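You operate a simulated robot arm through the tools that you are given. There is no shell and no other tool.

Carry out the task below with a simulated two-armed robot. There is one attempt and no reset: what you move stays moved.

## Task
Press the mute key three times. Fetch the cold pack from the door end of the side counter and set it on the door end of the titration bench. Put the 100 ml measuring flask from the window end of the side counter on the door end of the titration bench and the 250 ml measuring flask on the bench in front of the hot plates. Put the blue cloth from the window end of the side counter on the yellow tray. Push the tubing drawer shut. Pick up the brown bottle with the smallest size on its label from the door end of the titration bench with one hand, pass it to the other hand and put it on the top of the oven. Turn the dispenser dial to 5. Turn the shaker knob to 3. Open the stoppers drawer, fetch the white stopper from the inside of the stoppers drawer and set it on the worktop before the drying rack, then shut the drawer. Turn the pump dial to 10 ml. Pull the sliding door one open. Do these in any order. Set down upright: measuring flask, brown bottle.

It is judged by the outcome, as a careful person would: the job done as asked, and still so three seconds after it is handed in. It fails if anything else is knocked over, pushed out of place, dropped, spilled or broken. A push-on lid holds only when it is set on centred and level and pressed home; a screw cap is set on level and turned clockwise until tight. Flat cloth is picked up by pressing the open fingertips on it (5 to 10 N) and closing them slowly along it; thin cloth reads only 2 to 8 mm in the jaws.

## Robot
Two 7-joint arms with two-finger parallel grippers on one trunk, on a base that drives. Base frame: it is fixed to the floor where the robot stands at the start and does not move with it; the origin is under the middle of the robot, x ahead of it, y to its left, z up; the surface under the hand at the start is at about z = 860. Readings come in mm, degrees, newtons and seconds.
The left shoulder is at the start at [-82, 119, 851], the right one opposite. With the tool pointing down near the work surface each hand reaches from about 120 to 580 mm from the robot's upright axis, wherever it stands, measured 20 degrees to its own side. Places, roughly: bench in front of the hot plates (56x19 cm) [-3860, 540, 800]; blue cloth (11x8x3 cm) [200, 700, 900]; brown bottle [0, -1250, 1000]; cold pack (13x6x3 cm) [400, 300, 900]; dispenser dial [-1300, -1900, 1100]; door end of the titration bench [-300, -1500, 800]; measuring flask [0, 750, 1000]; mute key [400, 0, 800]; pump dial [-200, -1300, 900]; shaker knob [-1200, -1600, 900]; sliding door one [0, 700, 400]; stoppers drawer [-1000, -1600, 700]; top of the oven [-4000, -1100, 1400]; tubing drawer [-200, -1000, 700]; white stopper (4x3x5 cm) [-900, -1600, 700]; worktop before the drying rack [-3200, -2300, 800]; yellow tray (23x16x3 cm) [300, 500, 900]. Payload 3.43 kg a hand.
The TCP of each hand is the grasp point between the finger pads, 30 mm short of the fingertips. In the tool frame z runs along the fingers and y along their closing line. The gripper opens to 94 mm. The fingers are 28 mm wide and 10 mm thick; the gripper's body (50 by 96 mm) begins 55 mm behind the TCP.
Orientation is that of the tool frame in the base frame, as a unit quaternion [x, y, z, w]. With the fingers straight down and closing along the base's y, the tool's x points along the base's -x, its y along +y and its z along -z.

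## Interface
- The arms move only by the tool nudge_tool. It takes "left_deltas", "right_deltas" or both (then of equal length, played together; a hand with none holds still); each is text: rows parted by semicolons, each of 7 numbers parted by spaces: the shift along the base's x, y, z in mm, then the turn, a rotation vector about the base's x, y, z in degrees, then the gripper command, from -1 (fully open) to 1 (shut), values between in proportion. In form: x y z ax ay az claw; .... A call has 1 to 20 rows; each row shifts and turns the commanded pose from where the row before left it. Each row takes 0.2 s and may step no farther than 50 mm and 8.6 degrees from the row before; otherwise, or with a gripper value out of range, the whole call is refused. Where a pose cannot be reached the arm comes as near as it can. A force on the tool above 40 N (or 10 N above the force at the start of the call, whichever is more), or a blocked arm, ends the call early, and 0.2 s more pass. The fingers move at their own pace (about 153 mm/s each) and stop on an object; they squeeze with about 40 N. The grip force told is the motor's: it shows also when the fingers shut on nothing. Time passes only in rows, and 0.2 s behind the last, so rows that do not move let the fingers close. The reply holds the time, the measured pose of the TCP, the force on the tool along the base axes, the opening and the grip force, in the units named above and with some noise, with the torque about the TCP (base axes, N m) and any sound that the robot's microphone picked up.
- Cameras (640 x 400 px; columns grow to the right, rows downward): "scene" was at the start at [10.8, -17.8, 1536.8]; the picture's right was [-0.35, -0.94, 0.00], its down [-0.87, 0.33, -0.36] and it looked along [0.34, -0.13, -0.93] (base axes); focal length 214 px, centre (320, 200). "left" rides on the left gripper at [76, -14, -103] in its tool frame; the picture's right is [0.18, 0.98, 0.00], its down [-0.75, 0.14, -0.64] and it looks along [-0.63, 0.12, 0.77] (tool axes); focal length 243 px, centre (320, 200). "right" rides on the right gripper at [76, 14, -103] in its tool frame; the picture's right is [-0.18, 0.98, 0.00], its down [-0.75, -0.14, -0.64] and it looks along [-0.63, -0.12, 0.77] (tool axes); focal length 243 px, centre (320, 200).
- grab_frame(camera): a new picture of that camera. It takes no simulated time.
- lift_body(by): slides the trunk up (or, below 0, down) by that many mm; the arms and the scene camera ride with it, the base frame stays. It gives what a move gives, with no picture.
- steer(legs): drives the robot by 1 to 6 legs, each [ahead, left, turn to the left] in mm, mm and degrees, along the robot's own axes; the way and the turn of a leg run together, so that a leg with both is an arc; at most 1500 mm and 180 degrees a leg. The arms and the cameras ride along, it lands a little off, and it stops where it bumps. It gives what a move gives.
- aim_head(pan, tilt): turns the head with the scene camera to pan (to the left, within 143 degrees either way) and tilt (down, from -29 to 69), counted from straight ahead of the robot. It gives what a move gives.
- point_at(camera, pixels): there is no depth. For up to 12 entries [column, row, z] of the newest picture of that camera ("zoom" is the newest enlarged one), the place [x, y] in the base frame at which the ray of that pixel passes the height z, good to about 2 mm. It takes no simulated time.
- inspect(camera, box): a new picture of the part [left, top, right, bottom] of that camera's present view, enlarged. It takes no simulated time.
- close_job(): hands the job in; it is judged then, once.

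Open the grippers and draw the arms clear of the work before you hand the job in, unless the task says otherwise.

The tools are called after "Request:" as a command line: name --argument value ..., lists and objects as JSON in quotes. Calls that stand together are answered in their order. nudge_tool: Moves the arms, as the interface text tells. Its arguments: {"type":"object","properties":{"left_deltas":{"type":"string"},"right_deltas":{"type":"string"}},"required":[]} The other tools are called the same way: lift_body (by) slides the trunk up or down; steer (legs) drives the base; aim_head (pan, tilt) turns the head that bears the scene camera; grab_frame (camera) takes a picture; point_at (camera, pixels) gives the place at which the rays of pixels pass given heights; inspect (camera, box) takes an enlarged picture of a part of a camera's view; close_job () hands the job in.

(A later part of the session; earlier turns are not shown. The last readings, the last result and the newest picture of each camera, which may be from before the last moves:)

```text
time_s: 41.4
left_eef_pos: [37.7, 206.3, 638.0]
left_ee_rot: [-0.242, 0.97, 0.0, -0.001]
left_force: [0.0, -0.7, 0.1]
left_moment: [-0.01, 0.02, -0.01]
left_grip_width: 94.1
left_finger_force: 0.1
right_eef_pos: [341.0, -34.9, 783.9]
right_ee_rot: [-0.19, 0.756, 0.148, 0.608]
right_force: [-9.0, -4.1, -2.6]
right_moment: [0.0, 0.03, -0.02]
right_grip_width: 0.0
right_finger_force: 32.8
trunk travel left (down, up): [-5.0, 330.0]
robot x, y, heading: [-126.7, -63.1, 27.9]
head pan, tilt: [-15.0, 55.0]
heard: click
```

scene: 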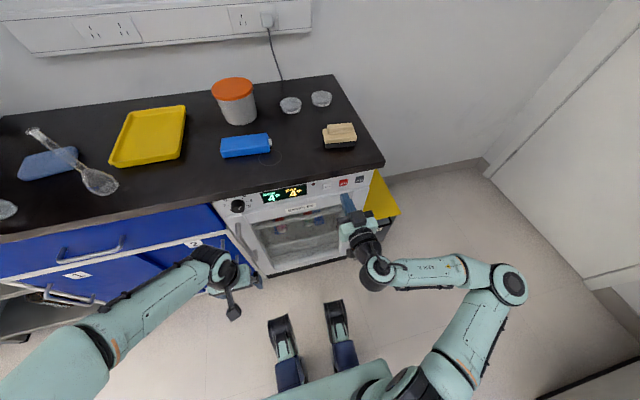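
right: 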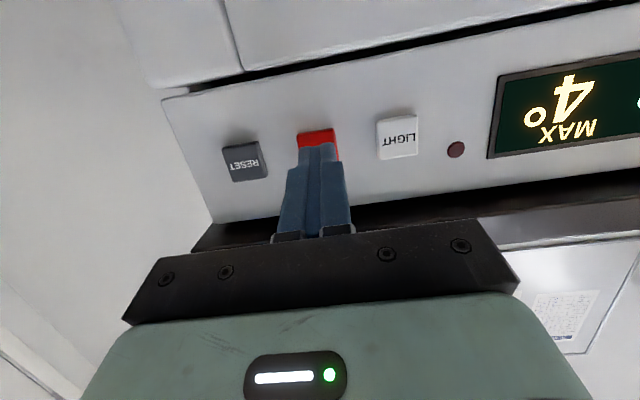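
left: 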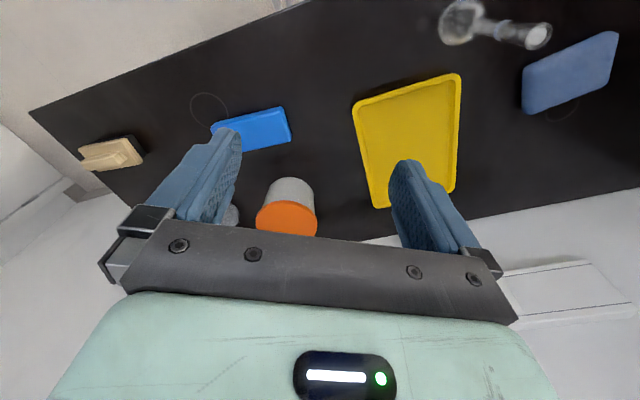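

Second click heard. I release and press a third time.

Request:
nudge_tool --right_deltas "-4.4 -2.3 0 0 0 0 1; -4.4 -2.3 0 0 0 0 1; -4.4 -2.3 0 0 0 0 1; 0 0 0 0 0 0 1"

Request:
nudge_tool --right_deltas "4.4 2.3 0 0 0 0 1; 4.4 2.3 0 0 0 0 1; 2.2 1.2 0 0 0 0 1; 2.2 1.1 0 0 0 0 1"

```text
time_s: 42.4
left_eef_pos: [38.4, 207.7, 638.7]
left_ee_rot: [-0.242, 0.97, 0.0, 0.001]
left_force: [0.5, -0.6, -0.4]
left_moment: [0.0, 0.01, -0.01]
left_grip_width: 93.9
left_finger_force: 0.0
right_eef_pos: [329.3, -40.7, 784.1]
right_ee_rot: [-0.19, 0.757, 0.149, 0.607]
right_force: [-1.0, -0.5, 0.1]
right_moment: [0.01, -0.01, 0.03]
right_grip_width: 0.0
right_finger_force: 32.8
trunk travel left (down, up): [-5.0, 330.0]
robot x, y, heading: [-125.5, -62.4, 27.7]
head pan, tilt: [-15.0, 55.0]
```

```text
time_s: 43.4
left_eef_pos: [39.4, 207.0, 637.6]
left_ee_rot: [-0.242, 0.97, -0.001, 0.0]
left_force: [-0.3, -0.2, -0.3]
left_moment: [-0.01, -0.03, 0.03]
left_grip_width: 94.0
left_finger_force: 0.2
right_eef_pos: [341.2, -34.5, 784.1]
right_ee_rot: [-0.191, 0.755, 0.149, 0.609]
right_force: [-6.2, -4.3, -1.5]
right_moment: [0.0, -0.01, -0.06]
right_grip_width: 0.0
right_finger_force: 33.1
trunk travel left (down, up): [-5.0, 330.0]
robot x, y, heading: [-125.5, -64.9, 28.0]
head pan, tilt: [-15.0, 55.0]
heard: click
```

Third click heard; mute is done. I withdraw the right hand straight back and look at sliding door one.

Request:
nudge_tool --right_deltas "-17.7 -9.3 0 0 0 0 1; -17.7 -9.3 0 0 0 0 1; -17.7 -9.3 0 0 0 0 1; -17.7 -9.3 0 0 0 0 1"

Request:
steer --legs '[[-330, 350, 0]]'

Request:
aim_head --pan 15 --tilt 35

Request:
grab_frame --camera "scene"

```text
time_s: 44.4
left_eef_pos: [39.1, 206.6, 637.4]
left_ee_rot: [-0.242, 0.97, -0.001, 0.0]
left_force: [0.1, -0.6, -0.1]
left_moment: [0.01, 0.01, -0.02]
left_grip_width: 94.3
left_finger_force: 0.0
right_eef_pos: [283.5, -66.8, 789.2]
right_ee_rot: [-0.19, 0.756, 0.149, 0.609]
right_force: [0.4, -0.1, 0.3]
right_moment: [0.0, 0.01, -0.03]
right_grip_width: 0.3
right_finger_force: 33.1
right hand out of reach, approached as far as the arm can: row 4
trunk travel left (down, up): [-5.0, 330.0]
robot x, y, heading: [-129.1, -61.3, 27.8]
head pan, tilt: [-15.0, 55.0]
```

```text
time_s: 48.1
left_eef_pos: [-413.5, 366.6, 639.1]
left_ee_rot: [-0.238, 0.971, 0.0, 0.0]
left_force: [0.2, 0.8, 0.5]
left_moment: [-0.02, 0.0, 0.01]
left_grip_width: 93.9
left_finger_force: 0.0
right_eef_pos: [-169.7, 90.1, 789.9]
right_ee_rot: [-0.187, 0.757, 0.146, 0.609]
right_force: [0.3, -0.4, 1.6]
right_moment: [0.0, -0.02, 0.0]
right_grip_width: 0.0
right_finger_force: 33.2
trunk travel left (down, up): [-5.0, 330.0]
robot x, y, heading: [-581.1, 97.5, 27.5]
head pan, tilt: [-15.0, 55.0]
```

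```text
time_s: 49.0
left_eef_pos: [-412.2, 365.6, 639.4]
left_ee_rot: [-0.238, 0.971, 0.0, -0.001]
left_force: [0.5, 0.0, -0.2]
left_moment: [-0.01, -0.03, 0.01]
left_grip_width: 93.9
left_finger_force: 0.1
right_eef_pos: [-170.6, 91.5, 789.4]
right_ee_rot: [-0.186, 0.757, 0.145, 0.609]
right_force: [0.0, -0.5, 0.4]
right_moment: [-0.02, -0.01, -0.03]
right_grip_width: 0.0
right_finger_force: 33.1
trunk travel left (down, up): [-5.0, 330.0]
robot x, y, heading: [-580.6, 96.0, 27.4]
head pan, tilt: [15.0, 35.0]
```

```text
taken
```

scene: 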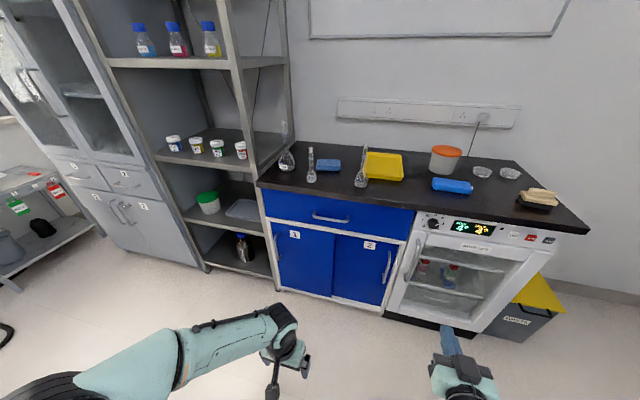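

I zoom on door 1 of the blue cabinet and its handle near (275,248).

Request:
inspect --camera "scene" --box '[255, 180, 425, 310]'

Request:
inspect --camera "scene" --box '[262, 135, 412, 195]'

```text
3.08 times, centred on (340, 245) of scene
```

zoom: 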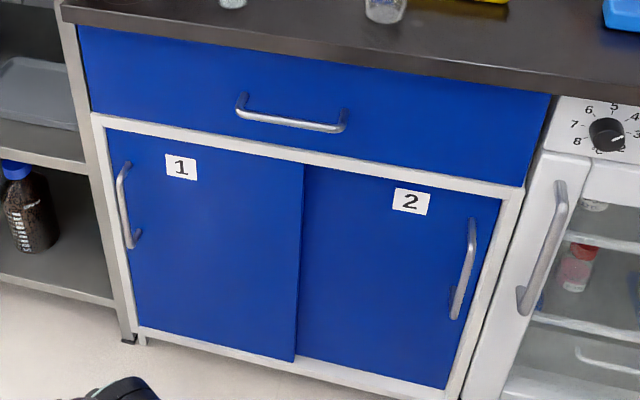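

```text
4.27 times, centred on (337, 165) of scene
```

zoom: 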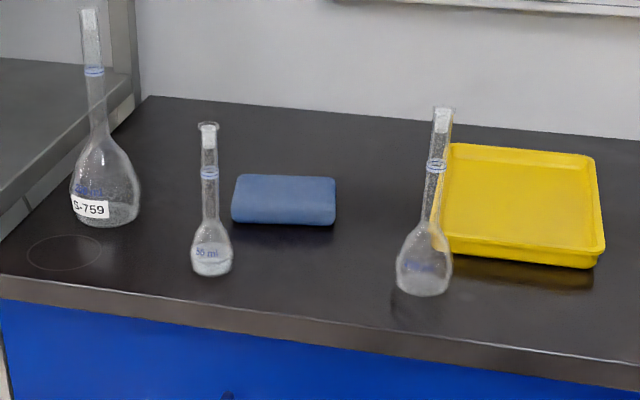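

The doors: door 1's bar handle spans zoom (126,165)–(133,245). I take rays for both ends, the counter's left corner and the door edges.

Request:
point_at --camera "scene" --pixels '[[277, 233.6, 500], [277, 233.6, 600], [279.3, 259.6, 400], [279.3, 259.6, 500], [278, 247, 450], [278, 247, 550], [435, 230, 785], [330, 290, 200], [258, 186, 860]]'

```text
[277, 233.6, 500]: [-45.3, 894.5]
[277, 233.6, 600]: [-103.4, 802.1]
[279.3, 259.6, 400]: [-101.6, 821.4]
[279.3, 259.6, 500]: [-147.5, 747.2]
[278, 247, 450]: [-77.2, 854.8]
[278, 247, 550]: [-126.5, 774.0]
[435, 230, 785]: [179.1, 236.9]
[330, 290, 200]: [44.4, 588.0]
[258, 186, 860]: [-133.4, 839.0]
```

Handle bar 1 lies near u≈285, v≈765 (base ≈[−101,810]), z≈410–590. I pitch the left hand ~45° forward before approaching.

Request:
nudge_tool --left_deltas "15.5 15.6 -20 3.47 -6.65 0 -1; 15.5 15.6 -20 3.47 -6.65 0 -1; 15.5 15.6 -20 3.47 -6.65 0 -1; 15.5 15.6 -20 3.47 -6.65 0 -1; 15.5 15.6 -20 3.47 -6.65 0 -1; 15.5 15.6 -20 3.47 -6.65 0 -1"

Request:
grab_frame --camera "left"

```text
time_s: 50.4
left_eef_pos: [-319.7, 461.5, 518.4]
left_ee_rot: [-0.22, 0.897, 0.091, 0.373]
left_force: [0.9, 1.1, 0.7]
left_moment: [-0.03, -0.01, -0.01]
left_grip_width: 93.8
left_finger_force: 0.0
right_eef_pos: [-170.2, 91.1, 789.5]
right_ee_rot: [-0.186, 0.757, 0.146, 0.609]
right_force: [0.1, 0.7, -0.5]
right_moment: [0.02, -0.01, 0.01]
right_grip_width: 0.0
right_finger_force: 32.8
trunk travel left (down, up): [-5.0, 330.0]
robot x, y, heading: [-579.3, 96.1, 27.4]
head pan, tilt: [15.0, 35.0]
```

```text
taken
```

left: 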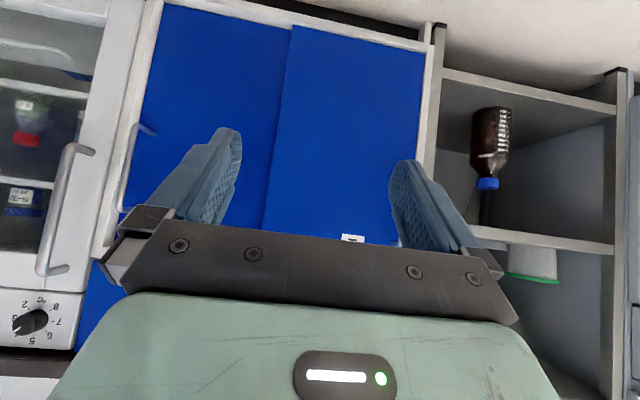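

Left hand now at 45° pitch. I drive left 208 and ahead 280 so that the hand is in front of door 1's handle.

Request:
steer --legs '[[0, 208, 0], [280, 0, 0]]'

Request:
grab_frame --camera "left"

Request:
grab_frame --camera "scene"

```text
time_s: 54.4
left_eef_pos: [-170.0, 773.0, 519.0]
left_ee_rot: [-0.219, 0.898, 0.091, 0.372]
left_force: [-0.1, 0.2, -0.4]
left_moment: [0.02, 0.0, 0.02]
left_grip_width: 94.3
left_finger_force: 0.1
right_eef_pos: [-20.3, 401.6, 790.2]
right_ee_rot: [-0.186, 0.757, 0.145, 0.609]
right_force: [-0.1, 0.4, 0.2]
right_moment: [0.01, -0.04, -0.01]
right_grip_width: 0.0
right_finger_force: 33.3
trunk travel left (down, up): [-5.0, 330.0]
robot x, y, heading: [-431.0, 405.1, 27.3]
head pan, tilt: [15.0, 35.0]
```

```text
taken
```

left: 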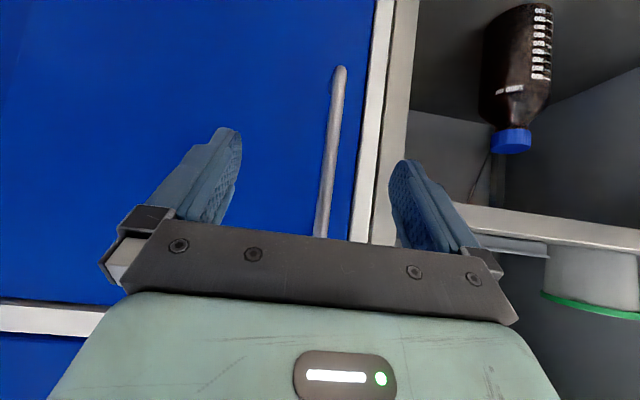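

```text
taken
```

scene: 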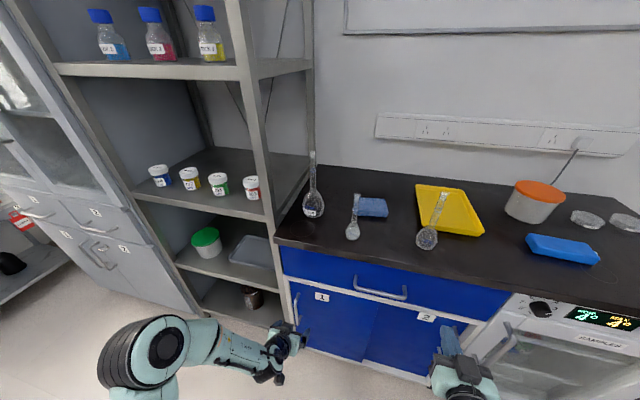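

The bar shows between the open fingers at px ~(333,150), lower end (340,70). I take rays to fix its place.

Request:
point_at --camera "left" --pixels '[[333, 150, 480], [333, 150, 440], [340, 70, 400], [340, 70, 440], [325, 225, 520], [325, 225, 560], [370, 150, 450]]'

Request:
inspect --camera "scene" --box '[255, 260, 355, 380]'

```text
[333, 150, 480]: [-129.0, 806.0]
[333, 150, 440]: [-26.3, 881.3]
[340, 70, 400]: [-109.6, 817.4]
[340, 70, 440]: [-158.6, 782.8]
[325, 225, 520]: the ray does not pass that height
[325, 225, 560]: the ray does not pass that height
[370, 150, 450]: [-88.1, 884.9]
```

```text
3.33 times, centred on (305, 320) of scene
```

zoom: 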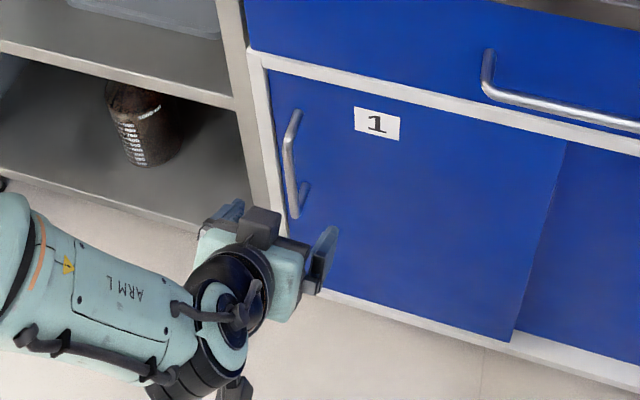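

The bar is at about v≈776, u≈283, from z≈400 up; hand centre is at v≈764. I narrow the fingers, shift 12 mm left and advance onto the bar.

Request:
nudge_tool --left_deltas "-5.6 10.6 0 0 0 0 0.05; 0 0 -5 0 0 0 0.05; 11.5 6 -3 0 0 0 0.05; 11.5 6 -3 0 0 0 0.05; 11.5 6 -3 0 0 0 0.05"

Request:
grab_frame --camera "left"

Request:
inspect --camera "scene" --box '[255, 260, 355, 380]'

```text
time_s: 55.6
left_eef_pos: [-140.8, 800.5, 504.2]
left_ee_rot: [-0.219, 0.898, 0.091, 0.372]
left_force: [-0.9, 0.6, 0.0]
left_moment: [-0.02, -0.03, 0.02]
left_grip_width: 44.7
left_finger_force: 0.0
right_eef_pos: [-20.8, 400.4, 789.7]
right_ee_rot: [-0.185, 0.757, 0.145, 0.61]
right_force: [-0.1, 0.3, -0.1]
right_moment: [0.01, 0.04, 0.02]
right_grip_width: 0.0
right_finger_force: 33.1
trunk travel left (down, up): [-5.0, 330.0]
robot x, y, heading: [-427.6, 408.0, 27.4]
head pan, tilt: [15.0, 35.0]
```

```text
taken
```

left: 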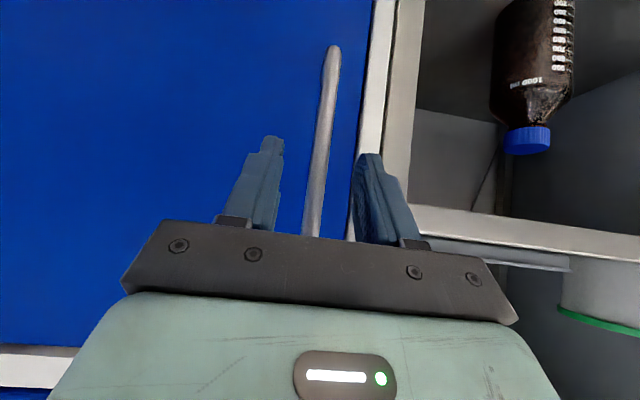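

```text
3.33 times, centred on (305, 320) of scene
```

zoom: 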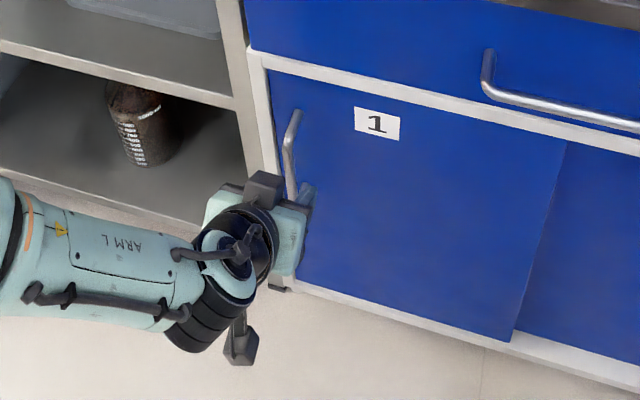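

The bar runs cleanly between the fingers. I advance ~33 mm more and close on it.

Request:
nudge_tool --left_deltas "9.7 5.1 0 0 0 0 0.05; 9.7 5.1 0 0 0 0 0.05; 8 4.2 0 0 0 0 0.05; 0 0 0 0 0 0 1; 0 0 0 0 0 0 1"

Request:
grab_frame --camera "left"

```text
time_s: 56.8
left_eef_pos: [-113.2, 815.2, 504.0]
left_ee_rot: [-0.22, 0.897, 0.092, 0.371]
left_force: [0.7, -0.2, 0.4]
left_moment: [-0.03, 0.12, -0.05]
left_grip_width: 16.4
left_finger_force: 45.1
right_eef_pos: [-20.2, 400.7, 789.7]
right_ee_rot: [-0.185, 0.757, 0.145, 0.61]
right_force: [0.2, 0.4, 0.3]
right_moment: [0.02, -0.04, 0.02]
right_grip_width: 0.0
right_finger_force: 33.3
trunk travel left (down, up): [-5.0, 330.0]
robot x, y, heading: [-433.7, 404.1, 27.4]
head pan, tilt: [15.0, 35.0]
```

```text
taken
```

left: 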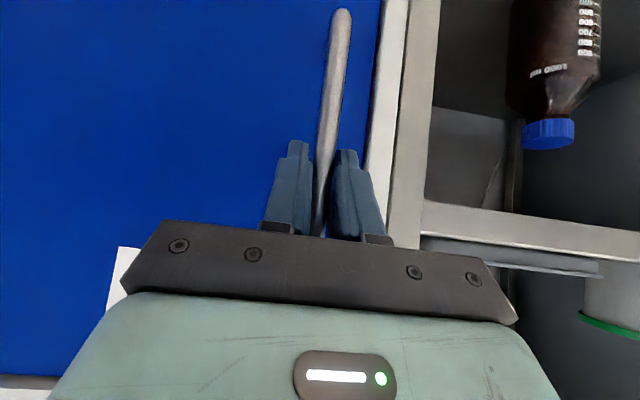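

Gripped the bar (16 mm). I slide the door along the counter toward the door end (−v).

Request:
nudge_tool --left_deltas "4.6 -8.9 0 0 0 0 1; 9.3 -17.7 0 0 0 0 1; 9.3 -17.7 0 0 0 0 1; 9.3 -17.7 0 0 0 0 1; 9.3 -17.7 0 0 0 0 1"

```text
time_s: 58.0
left_eef_pos: [-71.6, 734.1, 503.9]
left_ee_rot: [-0.217, 0.898, 0.09, 0.372]
left_force: [6.8, 2.1, -5.4]
left_moment: [0.39, -0.66, -0.06]
left_grip_width: 16.0
left_finger_force: 45.2
right_eef_pos: [-20.2, 402.1, 789.5]
right_ee_rot: [-0.185, 0.757, 0.145, 0.61]
right_force: [0.0, 0.5, -0.3]
right_moment: [-0.02, -0.03, 0.0]
right_grip_width: 0.1
right_finger_force: 32.9
trunk travel left (down, up): [-5.0, 330.0]
robot x, y, heading: [-431.1, 410.7, 27.4]
head pan, tilt: [15.0, 35.0]
```

The door slides freely (90 mm so far, force small). I continue.

Request:
nudge_tool --left_deltas "10 -17.4 0 0 0 0 1; 10 -17.4 0 0 0 0 1; 10 -17.4 0 0 0 0 1; 10 -17.4 0 0 0 0 1; 10 -17.4 0 0 0 0 1"

Request:
grab_frame --camera "scene"

```text
time_s: 59.2
left_eef_pos: [-23.7, 644.4, 504.1]
left_ee_rot: [-0.217, 0.899, 0.09, 0.37]
left_force: [-25.4, -15.9, 2.4]
left_moment: [0.26, -0.43, -0.06]
left_grip_width: 15.8
left_finger_force: 45.1
right_eef_pos: [-22.4, 400.7, 791.6]
right_ee_rot: [-0.185, 0.756, 0.145, 0.611]
right_force: [0.0, 0.1, -0.1]
right_moment: [-0.01, 0.01, 0.04]
right_grip_width: 0.0
right_finger_force: 32.7
trunk travel left (down, up): [-5.0, 330.0]
robot x, y, heading: [-429.8, 407.2, 27.2]
head pan, tilt: [15.0, 35.0]
```

```text
taken
```

scene: 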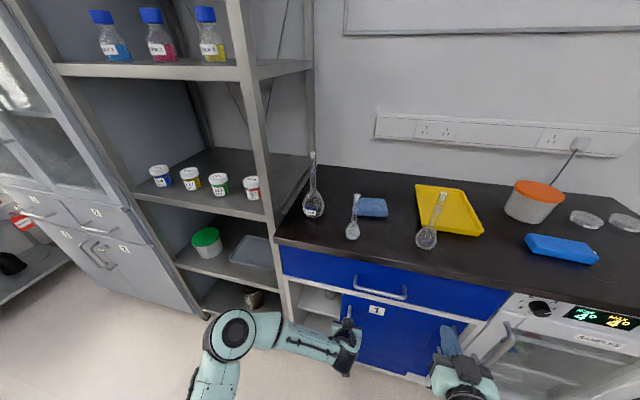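

Door is 190 mm open; my direction pressed a bit into the door, so I correct and continue until it stops.

Request:
nudge_tool --left_deltas "6 -14.5 0 0 0 0 1; 9.1 -17.8 0 0 0 0 1; 9.1 -17.8 0 0 0 0 1"

Request:
grab_frame --camera "scene"

```text
time_s: 59.9
left_eef_pos: [-8.7, 618.6, 502.3]
left_ee_rot: [-0.221, 0.897, 0.098, 0.37]
left_force: [-11.8, -1.6, 5.2]
left_moment: [0.34, -0.65, 0.01]
left_grip_width: 15.9
left_finger_force: 45.4
right_eef_pos: [-22.1, 401.8, 789.4]
right_ee_rot: [-0.186, 0.757, 0.145, 0.61]
right_force: [-0.3, -0.2, -0.2]
right_moment: [-0.04, 0.0, 0.02]
right_grip_width: 0.1
right_finger_force: 32.9
trunk travel left (down, up): [-5.0, 330.0]
robot x, y, heading: [-430.9, 409.2, 27.1]
head pan, tilt: [15.0, 35.0]
stopped in row 3 (left hand): the force on the tool passed its limit at 44 N (the readings are from after the stop); the commanded pose is now the measured one
```

```text
taken
```

scene: 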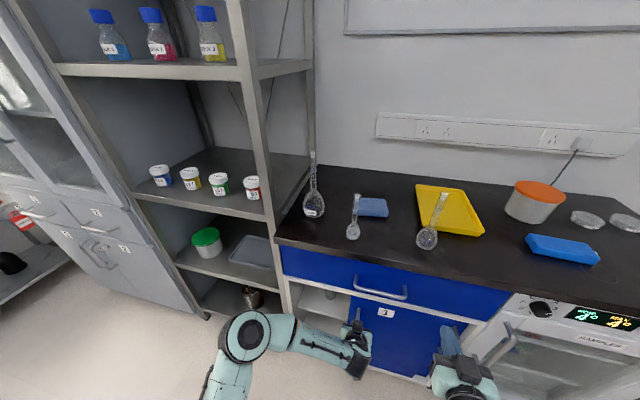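

The door hit its stop at ~222 mm of travel. I release the bar and back the hand straight out.

Request:
nudge_tool --left_deltas "0 0 0 0 0 0 0.05; 0 0 0 0 0 0 0.05; -10.6 -5.6 0 0 0 0 0.05; -17.7 -9.3 0 0 0 0 0.05; -17.7 -9.3 0 0 0 0 0.05; -17.7 -9.3 0 0 0 0 0.05; -17.7 -9.3 0 0 0 0 0.05"

Request:
steer --legs '[[-250, 0, 0]]'

Request:
grab_frame --camera "scene"

```text
time_s: 61.5
left_eef_pos: [-90.1, 576.6, 502.8]
left_ee_rot: [-0.223, 0.897, 0.098, 0.37]
left_force: [-0.1, -1.4, 0.3]
left_moment: [0.0, -0.02, 0.04]
left_grip_width: 44.4
left_finger_force: 0.2
right_eef_pos: [-20.5, 400.4, 789.9]
right_ee_rot: [-0.186, 0.757, 0.145, 0.609]
right_force: [0.1, -0.3, -0.9]
right_moment: [0.01, 0.02, 0.02]
right_grip_width: 0.0
right_finger_force: 33.8
trunk travel left (down, up): [-5.0, 330.0]
robot x, y, heading: [-432.3, 408.5, 27.5]
head pan, tilt: [15.0, 35.0]
```

```text
time_s: 63.3
left_eef_pos: [-315.7, 461.3, 503.4]
left_ee_rot: [-0.222, 0.897, 0.097, 0.369]
left_force: [0.5, -0.2, -0.1]
left_moment: [0.0, -0.02, -0.02]
left_grip_width: 44.5
left_finger_force: 0.1
right_eef_pos: [-245.0, 285.3, 789.2]
right_ee_rot: [-0.186, 0.757, 0.146, 0.61]
right_force: [-0.2, -0.3, 0.1]
right_moment: [0.01, 0.02, -0.01]
right_grip_width: 0.0
right_finger_force: 33.3
trunk travel left (down, up): [-5.0, 330.0]
robot x, y, heading: [-659.3, 293.1, 27.7]
head pan, tilt: [15.0, 35.0]
```

```text
taken
```

scene: 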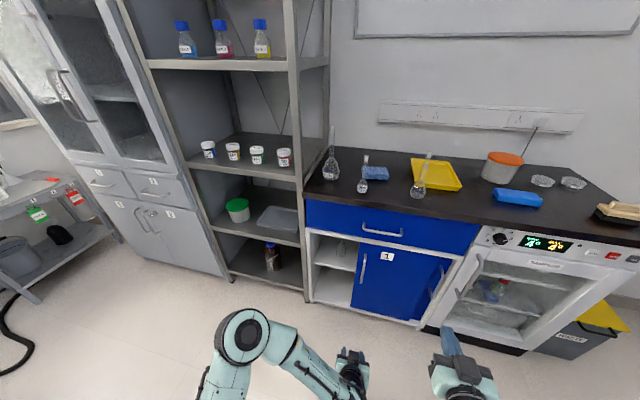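

Door one is fully open now. Next the cloth: I raise the trunk and turn both hands back to pointing down, well clear of the counter.

Request:
lift_body --by 270

Request:
nudge_tool --left_deltas "-9 -5 40 -3.52 6.65 0 -1; -9 -5 40 -3.52 6.65 0 -1; -9 -5 40 -3.52 6.65 0 -1; -9 -5 40 -3.52 6.65 0 -1; -9 -5 40 -3.52 6.65 0 -1; -9 -5 40 -3.52 6.65 0 -1; 0 0 40 0 0 0 -1; 0 0 40 0 0 0 -1; 0 0 40 0 0 0 -1; 0 0 40 0 0 0 -1" --right_deltas "-5 -3 20 -3.6 6.9 0 -1; -5 -3 15 -3.6 6.9 0 -1; -5 -3 10 -3.6 6.9 0 -1; -5 -3 10 -3.6 6.9 0 -1; -5 -3 10 -3.6 6.9 0 -1; -5 -3 10 -3.6 6.9 0 -1; -5 -3 10 -3.6 6.9 0 -1; -5 -3 10 -3.6 6.9 0 -1; -5 -3 10 -3.6 6.9 0 -1; -5 -3 10 -3.6 6.9 0 -1"

```text
time_s: 66.0
left_eef_pos: [-315.3, 460.9, 772.0]
left_ee_rot: [-0.223, 0.897, 0.098, 0.369]
left_force: [0.0, 0.7, -0.5]
left_moment: [0.01, -0.01, 0.0]
left_grip_width: 44.7
left_finger_force: 0.0
right_eef_pos: [-244.1, 286.1, 1059.4]
right_ee_rot: [-0.186, 0.757, 0.146, 0.609]
right_force: [0.0, 0.6, -0.4]
right_moment: [0.0, 0.0, 0.02]
right_grip_width: 0.0
right_finger_force: 33.4
trunk travel left (down, up): [-275.0, 60.0]
robot x, y, heading: [-654.2, 293.6, 27.6]
head pan, tilt: [15.0, 35.0]
```

```text
time_s: 68.2
left_eef_pos: [-370.1, 430.6, 1173.1]
left_ee_rot: [-0.237, 0.971, 0.005, -0.004]
left_force: [-0.1, -0.2, -0.8]
left_moment: [0.01, 0.01, -0.01]
left_grip_width: 93.7
left_finger_force: 0.2
right_eef_pos: [-293.8, 256.2, 1174.8]
right_ee_rot: [-0.241, 0.97, -0.003, -0.003]
right_force: [-0.2, -0.1, 0.9]
right_moment: [0.02, -0.02, -0.02]
right_grip_width: 94.0
right_finger_force: 0.1
trunk travel left (down, up): [-275.0, 60.0]
robot x, y, heading: [-657.6, 290.1, 27.3]
head pan, tilt: [15.0, 35.0]
```

Hands point down at z≈1174. I drive right 211 and ahead 528 to work over the counter.

Request:
steer --legs '[[0, -211, 0], [528, 0, 0]]'

Request:
aim_head --pan 10 --tilt 60

Request:
grab_frame --camera "scene"

Request:
grab_frame --camera "left"

```text
time_s: 73.0
left_eef_pos: [143.4, 466.0, 1171.0]
left_ee_rot: [-0.24, 0.971, 0.005, -0.005]
left_force: [0.5, -0.3, -0.5]
left_moment: [-0.04, 0.01, 0.0]
left_grip_width: 93.9
left_finger_force: 0.1
right_eef_pos: [220.6, 290.8, 1173.6]
right_ee_rot: [-0.242, 0.97, -0.001, -0.003]
right_force: [-0.6, -0.1, 0.3]
right_moment: [-0.05, 0.04, -0.02]
right_grip_width: 94.0
right_finger_force: 0.0
trunk travel left (down, up): [-275.0, 60.0]
robot x, y, heading: [-142.7, 326.1, 27.6]
head pan, tilt: [15.0, 35.0]
stopped in leg 2: the robot was blocked; the commanded pose is now the measured one
```

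```text
time_s: 73.9
left_eef_pos: [143.1, 465.2, 1171.4]
left_ee_rot: [-0.241, 0.97, 0.005, -0.004]
left_force: [0.2, 0.0, -0.4]
left_moment: [-0.02, -0.03, -0.01]
left_grip_width: 93.8
left_finger_force: 0.2
right_eef_pos: [219.9, 291.9, 1173.4]
right_ee_rot: [-0.242, 0.97, -0.001, -0.003]
right_force: [0.5, -0.1, -0.5]
right_moment: [-0.01, -0.01, 0.01]
right_grip_width: 94.3
right_finger_force: 0.1
trunk travel left (down, up): [-275.0, 60.0]
robot x, y, heading: [-141.6, 322.5, 27.5]
head pan, tilt: [10.0, 60.0]
```

```text
taken
```

scene: 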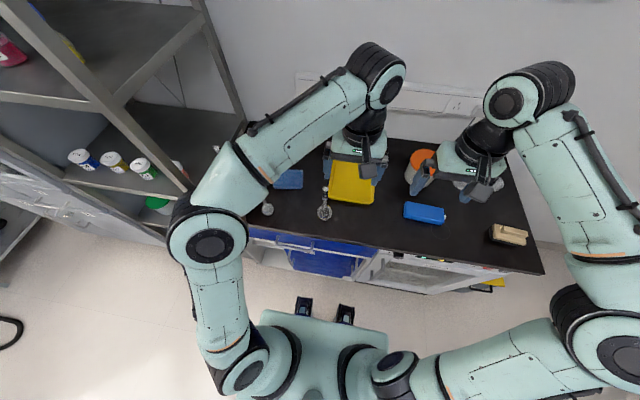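

```text
taken
```

left: 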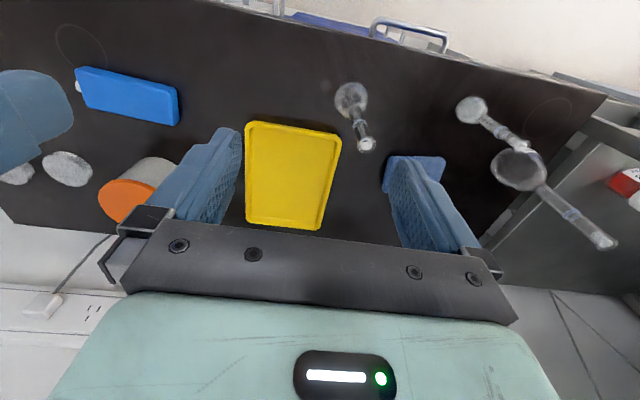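

The drive stopped blocked at u≈25. I check whether it was the left elbow near the shelf or the base front at the cabinet.

Request:
point_at --camera "scene" --pixels '[[172, 215, 1250], [172, 215, 1150], [190, 190, 860], [190, 190, 600], [303, 298, 100], [303, 298, 200], [345, 305, 100], [245, 235, 860]]'

Request:
inspect --camera "scene" --box '[100, 120, 360, 330]'

```text
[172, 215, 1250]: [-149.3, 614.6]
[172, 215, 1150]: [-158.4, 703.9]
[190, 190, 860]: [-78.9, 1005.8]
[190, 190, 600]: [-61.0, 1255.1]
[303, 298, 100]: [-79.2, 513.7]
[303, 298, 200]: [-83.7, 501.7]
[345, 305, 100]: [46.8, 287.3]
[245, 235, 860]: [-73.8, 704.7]
```

```text
1.90 times, centred on (230, 225) of scene
```

zoom: 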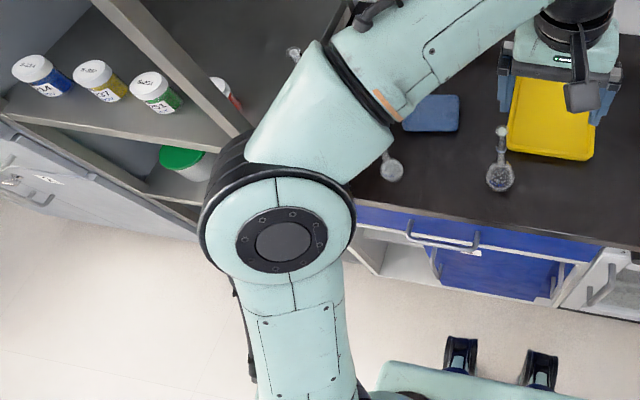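

Elbow seems ~100 mm from the shelf. I back off 25 mm and look straight down at the base front.

Request:
steer --legs '[[-25, 0, 0]]'

Request:
aim_head --pan 0 --tilt 69

Request:
inspect --camera "scene" --box '[200, 200, 440, 350]'

Request:
aim_head --pan 60 --tilt 35

Request:
grab_frame --camera "scene"

```text
time_s: 74.8
left_eef_pos: [123.0, 455.1, 1170.2]
left_ee_rot: [-0.24, 0.971, 0.005, -0.005]
left_force: [-0.1, 0.7, 0.5]
left_moment: [-0.01, -0.02, 0.0]
left_grip_width: 94.0
left_finger_force: 0.0
right_eef_pos: [199.2, 279.9, 1174.0]
right_ee_rot: [-0.241, 0.97, -0.002, -0.003]
right_force: [0.3, -0.8, 0.1]
right_moment: [-0.01, -0.01, 0.01]
right_grip_width: 94.1
right_finger_force: 0.1
trunk travel left (down, up): [-275.0, 60.0]
robot x, y, heading: [-163.2, 312.6, 27.8]
head pan, tilt: [10.0, 60.0]
```

```text
time_s: 75.5
left_eef_pos: [121.1, 453.6, 1171.5]
left_ee_rot: [-0.241, 0.971, 0.005, -0.004]
left_force: [-0.1, -0.6, 0.4]
left_moment: [-0.02, 0.0, 0.01]
left_grip_width: 93.9
left_finger_force: 0.1
right_eef_pos: [198.5, 279.9, 1174.8]
right_ee_rot: [-0.242, 0.97, -0.001, -0.003]
right_force: [-0.3, -0.1, -0.1]
right_moment: [-0.01, -0.03, 0.01]
right_grip_width: 94.2
right_finger_force: 0.2
trunk travel left (down, up): [-275.0, 60.0]
robot x, y, heading: [-162.4, 311.6, 27.7]
head pan, tilt: [0.0, 68.8]
```

```text
2.67 times, centred on (320, 275) of scene
```

zoom: 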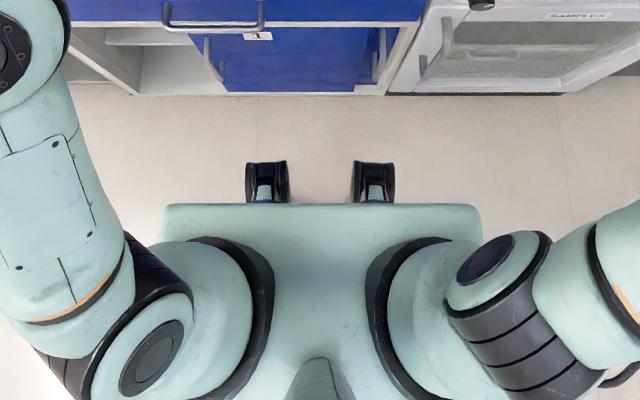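

```text
time_s: 76.8
left_eef_pos: [121.3, 452.9, 1171.0]
left_ee_rot: [-0.24, 0.971, 0.005, -0.003]
left_force: [-0.1, -0.6, 0.2]
left_moment: [0.04, -0.01, 0.02]
left_grip_width: 94.0
left_finger_force: 0.2
right_eef_pos: [198.0, 279.5, 1175.4]
right_ee_rot: [-0.242, 0.97, -0.001, -0.002]
right_force: [0.0, 0.4, -0.9]
right_moment: [-0.01, 0.0, 0.02]
right_grip_width: 94.1
right_finger_force: 0.1
trunk travel left (down, up): [-275.0, 60.0]
robot x, y, heading: [-168.7, 317.3, 27.8]
head pan, tilt: [60.0, 35.0]
```

```text
taken
```

scene: 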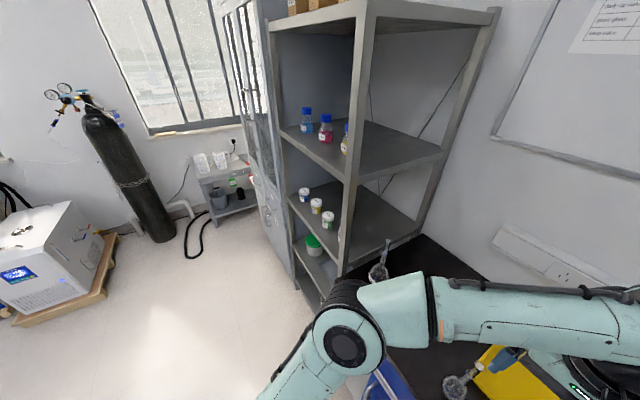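

The base has plenty of room, so it was the left elbow nearing the shelf; I'll stay at u≈0. I take a fresh left view to find flask heights and the cloth outline.

Request:
grab_frame --camera "left"

Request:
aim_head --pan 15 --tilt 55

Request:
grab_frame --camera "scene"

```text
taken
```

left: 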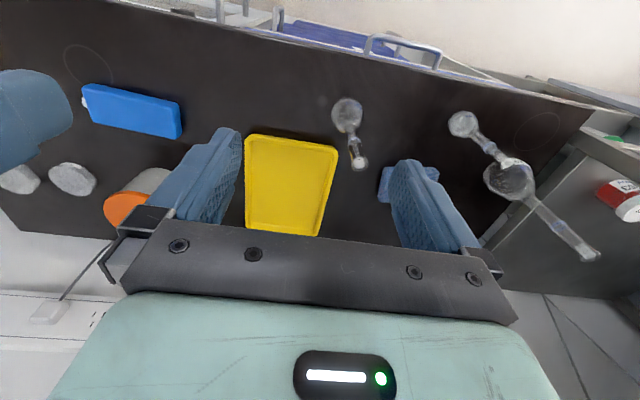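

```text
time_s: 77.9
left_eef_pos: [122.4, 453.0, 1170.3]
left_ee_rot: [-0.241, 0.971, 0.006, -0.004]
left_force: [-1.4, -0.7, 0.1]
left_moment: [0.0, 0.0, -0.01]
left_grip_width: 93.8
left_finger_force: 0.2
right_eef_pos: [198.5, 279.9, 1173.8]
right_ee_rot: [-0.243, 0.97, -0.002, -0.003]
right_force: [-0.4, -0.3, -0.3]
right_moment: [0.0, -0.01, 0.0]
right_grip_width: 94.2
right_finger_force: 0.2
trunk travel left (down, up): [-275.0, 60.0]
robot x, y, heading: [-163.0, 313.5, 27.9]
head pan, tilt: [15.0, 55.0]
```

```text
taken
```

scene: 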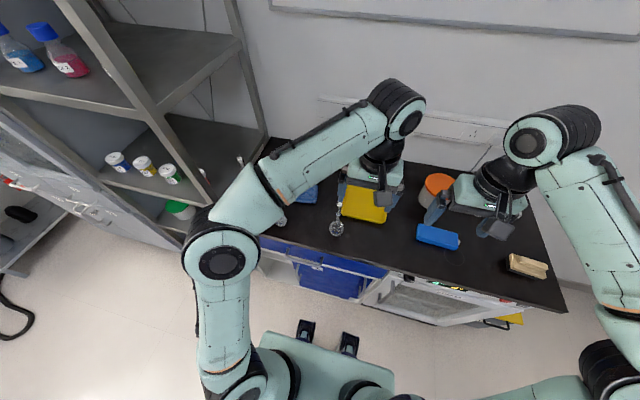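

I compute heights of flask tops from the left view: medium neck top (360,163), small (517,165), large (592,255).

Request:
point_at --camera "left" --pixels '[[346, 112, 880], [360, 163, 1030], [360, 163, 1060], [462, 124, 880], [518, 165, 1000], [518, 165, 1040], [510, 180, 900], [592, 255, 1080], [592, 255, 1130]]'

Request:
point_at --camera "left" --pixels '[[381, 168, 890], [381, 200, 890], [432, 168, 890], [247, 135, 865], [338, 147, 865], [247, 228, 865], [318, 236, 865]]'

```text
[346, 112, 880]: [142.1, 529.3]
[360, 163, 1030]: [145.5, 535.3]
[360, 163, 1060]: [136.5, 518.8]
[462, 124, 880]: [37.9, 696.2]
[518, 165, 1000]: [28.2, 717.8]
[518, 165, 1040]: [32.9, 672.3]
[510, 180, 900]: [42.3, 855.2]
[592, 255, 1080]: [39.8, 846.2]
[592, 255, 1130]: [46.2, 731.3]
```

```text
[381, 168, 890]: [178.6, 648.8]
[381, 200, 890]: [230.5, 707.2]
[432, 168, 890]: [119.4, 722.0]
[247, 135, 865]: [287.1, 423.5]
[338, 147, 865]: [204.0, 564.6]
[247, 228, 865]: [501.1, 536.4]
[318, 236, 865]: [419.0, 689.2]
```

Flask tops: medium ~1041, small ~1018, large ~1078, all below the raised fingertips (1140). I turn the robot 25° left so the left arm reaches the cloth with its elbow away from the shelf.

Request:
steer --legs '[[0, -50, 0], [0, 0, 25]]'

Request:
grab_frame --camera "left"

Request:
aim_head --pan 0 --tilt 55

Request:
grab_frame --camera "scene"

```text
time_s: 80.3
left_eef_pos: [58.2, 516.9, 1170.4]
left_ee_rot: [-0.444, 0.896, 0.005, -0.005]
left_force: [-0.8, 0.2, -0.2]
left_moment: [0.0, -0.01, 0.01]
left_grip_width: 94.0
left_finger_force: 0.1
right_eef_pos: [201.8, 391.0, 1173.3]
right_ee_rot: [-0.444, 0.896, -0.002, -0.002]
right_force: [-0.8, -0.7, -1.0]
right_moment: [-0.02, -0.02, 0.04]
right_grip_width: 94.1
right_finger_force: 0.0
trunk travel left (down, up): [-275.0, 60.0]
robot x, y, heading: [-139.4, 267.6, 52.8]
head pan, tilt: [15.0, 55.0]
```

```text
taken
```

left: 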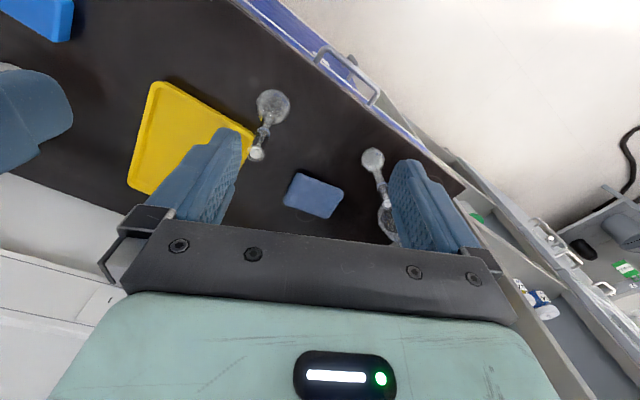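

```text
time_s: 81.0
left_eef_pos: [59.3, 517.8, 1171.5]
left_ee_rot: [-0.444, 0.896, 0.005, -0.004]
left_force: [-0.3, -0.4, 0.5]
left_moment: [0.0, -0.01, -0.01]
left_grip_width: 94.0
left_finger_force: 0.1
right_eef_pos: [202.2, 391.3, 1173.3]
right_ee_rot: [-0.445, 0.895, -0.002, -0.002]
right_force: [0.1, 0.7, 0.6]
right_moment: [0.0, 0.02, 0.0]
right_grip_width: 93.8
right_finger_force: 0.0
trunk travel left (down, up): [-275.0, 60.0]
robot x, y, heading: [-142.6, 269.5, 52.4]
head pan, tilt: [0.0, 55.0]
```

```text
taken
```

scene: 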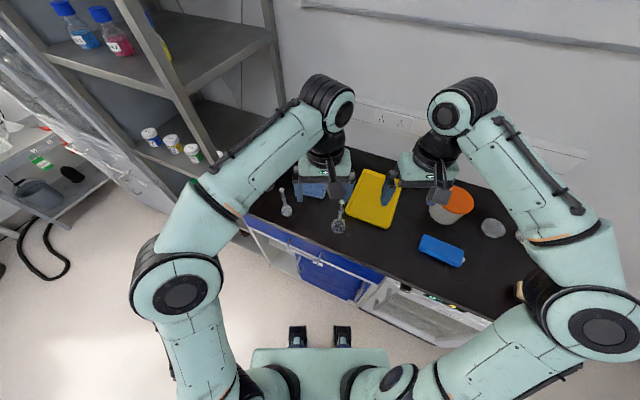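

The cloth is now clear in the left view at (314,195). I get its corners at its top height.

Request:
point_at --camera "left" --pixels '[[297, 172, 888], [344, 188, 888], [330, 219, 870], [284, 205, 870], [314, 195, 885], [345, 193, 862], [262, 97, 880], [257, 155, 1041]]'

Request:
inspect --camera "left" --box '[230, 60, 420, 250]'

```text
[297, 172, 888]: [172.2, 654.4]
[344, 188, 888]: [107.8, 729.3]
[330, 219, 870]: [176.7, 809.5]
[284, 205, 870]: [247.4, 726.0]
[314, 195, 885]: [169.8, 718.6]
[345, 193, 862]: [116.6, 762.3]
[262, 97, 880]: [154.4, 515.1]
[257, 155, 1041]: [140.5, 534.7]
```

```text
2.11 times, centred on (325, 155) of left
```

zoom: 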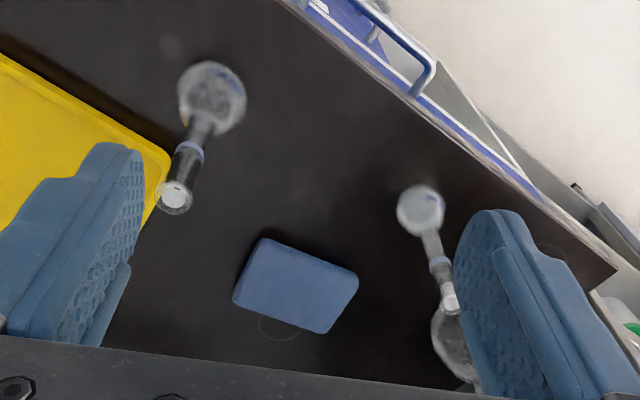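

Cloth centre ≈[168,722], long side along ~131°. I move the left hand above it at safe height for a closer look.

Request:
nudge_tool --left_deltas "22 41 0 0 0 0 -1; 22 41 0 0 0 0 -1; 22 41 0 0 0 0 -1; 22 41 0 0 0 0 -1; 21 40 0 0 0 0 -1; 0 0 -40 0 0 0 -1; 0 0 -40 0 0 0 -1"

Request:
grab_frame --camera "left"

Request:
grab_frame --camera "scene"

```text
time_s: 82.7
left_eef_pos: [96.1, 586.8, 1090.5]
left_ee_rot: [-0.445, 0.896, 0.004, -0.005]
left_force: [-0.2, -0.3, -0.7]
left_moment: [-0.02, 0.02, -0.01]
left_grip_width: 94.0
left_finger_force: 0.1
left hand out of reach, approached as far as the arm can: row 2, 3, 4, 5
right_eef_pos: [201.4, 391.8, 1173.6]
right_ee_rot: [-0.445, 0.896, -0.002, -0.002]
right_force: [-0.3, -0.9, -0.3]
right_moment: [0.02, 0.0, -0.03]
right_grip_width: 94.1
right_finger_force: 0.0
trunk travel left (down, up): [-275.0, 60.0]
robot x, y, heading: [-142.5, 270.1, 52.5]
head pan, tilt: [0.0, 55.0]
```

```text
taken
```

left: 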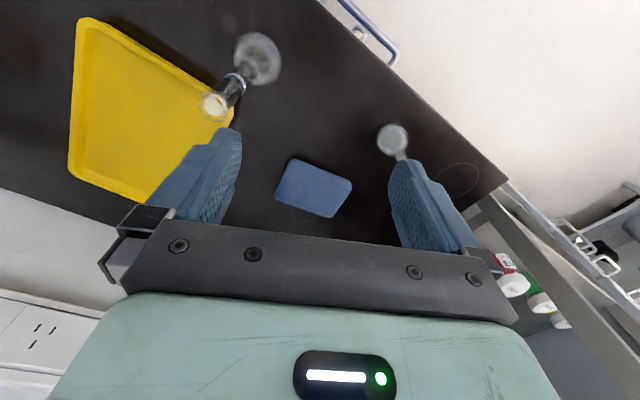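

```text
taken
```

scene: 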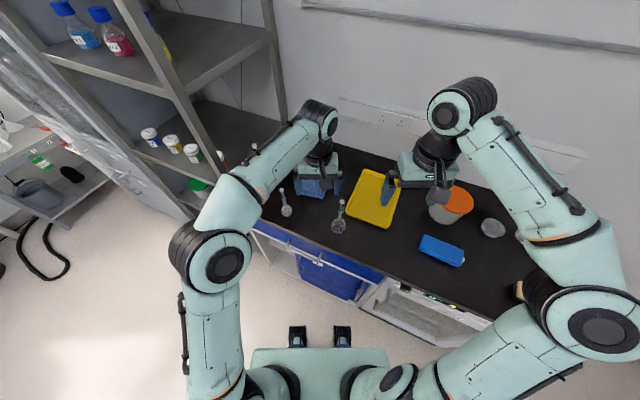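

At z≈1171 forward reach ends at ~400 mm and the open finger is near the medium flask's top. I raise the trunk 55 mm first, then go forward and descend past the flasks.

Request:
lift_body --by 55

Request:
nudge_tool --left_deltas "16 30 -10 0 0 0 -1; 16 30 -15 0 0 0 -1"

Request:
grab_frame --camera "left"

```text
time_s: 83.6
left_eef_pos: [94.9, 587.2, 1143.4]
left_ee_rot: [-0.444, 0.896, 0.004, -0.005]
left_force: [0.6, -0.5, -0.5]
left_moment: [0.03, -0.02, 0.03]
left_grip_width: 93.9
left_finger_force: 0.1
right_eef_pos: [200.8, 390.8, 1229.3]
right_ee_rot: [-0.445, 0.895, -0.002, -0.003]
right_force: [1.0, 0.1, -1.2]
right_moment: [0.05, 0.0, -0.01]
right_grip_width: 94.0
right_finger_force: 0.1
trunk travel left (down, up): [-330.0, 5.0]
robot x, y, heading: [-135.8, 266.0, 52.5]
head pan, tilt: [0.0, 55.0]
```

```text
time_s: 84.2
left_eef_pos: [126.2, 647.6, 1119.1]
left_ee_rot: [-0.444, 0.896, 0.004, -0.005]
left_force: [0.8, 0.4, 0.3]
left_moment: [-0.03, 0.03, -0.02]
left_grip_width: 93.9
left_finger_force: 0.0
right_eef_pos: [201.3, 391.0, 1229.4]
right_ee_rot: [-0.445, 0.896, -0.002, -0.003]
right_force: [-0.6, 0.3, -0.1]
right_moment: [-0.01, -0.01, -0.02]
right_grip_width: 94.0
right_finger_force: 0.0
trunk travel left (down, up): [-330.0, 5.0]
robot x, y, heading: [-142.0, 266.6, 52.6]
head pan, tilt: [0.0, 55.0]
```

```text
taken
```

left: 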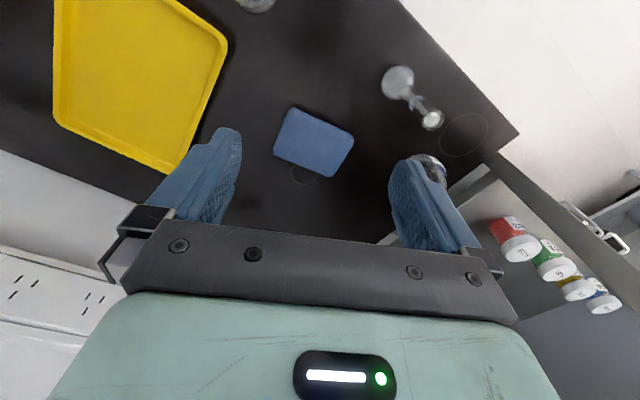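

The cloth is at (312,142) between the fingers in view. I refine its corners before descending.

Request:
point_at --camera "left" --pixels '[[290, 107, 885], [353, 137, 885], [333, 177, 885], [274, 153, 885], [313, 142, 885], [333, 177, 865], [303, 165, 862]]'

Request:
inspect --camera "left" --box '[230, 70, 410, 220]'

```text
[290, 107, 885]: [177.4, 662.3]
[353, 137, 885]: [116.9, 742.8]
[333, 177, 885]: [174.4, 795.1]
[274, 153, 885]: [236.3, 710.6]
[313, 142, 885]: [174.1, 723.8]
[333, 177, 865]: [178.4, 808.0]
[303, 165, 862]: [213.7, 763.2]
```

```text
2.67 times, centred on (320, 145) of left
```

zoom: 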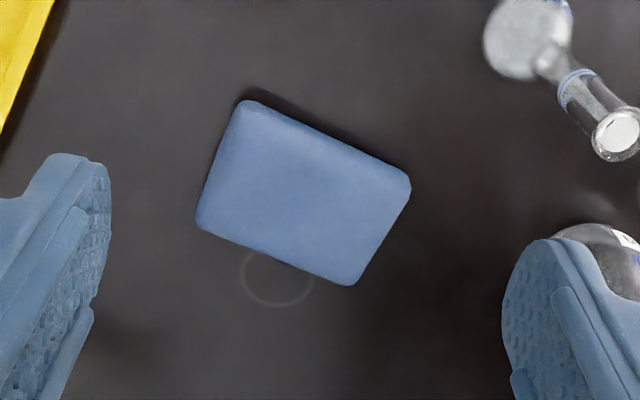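

Cloth centre ≈[176,727], short side (80 mm) along ~39°. I go above it and turn the hand +76° so the jaws straddle the short side.

Request:
nudge_tool --left_deltas "25 40 -25 0 0 0 -1; 25 40 -25 0 0 0 -1; 0 0 -20 0 0 8.4 -1; 0 0 -20 0 0 8.4 -1; 0 0 0 0 0 8.4 -1; 0 0 0 0 0 8.4 -1; 0 0 0 0 0 8.4 -1; 0 0 0 0 0 8.4 -1; 0 0 0 0 0 8.4 -1; 0 0 0 0 0 8.4 -1; 0 0 0 0 0 8.4 -1"

Request:
grab_frame --camera "left"

Request:
grab_frame --camera "scene"

```text
refused: row 1 steps farther than a row can; nothing moved
```

```text
taken
```

left: 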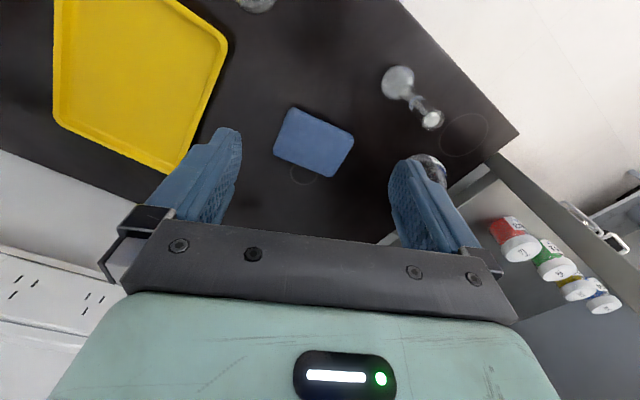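

```text
taken
```

scene: 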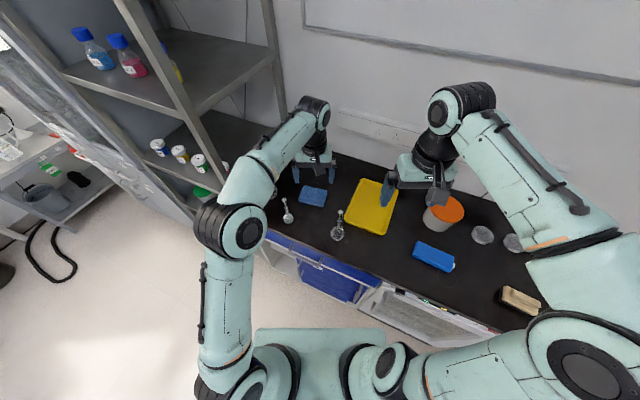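

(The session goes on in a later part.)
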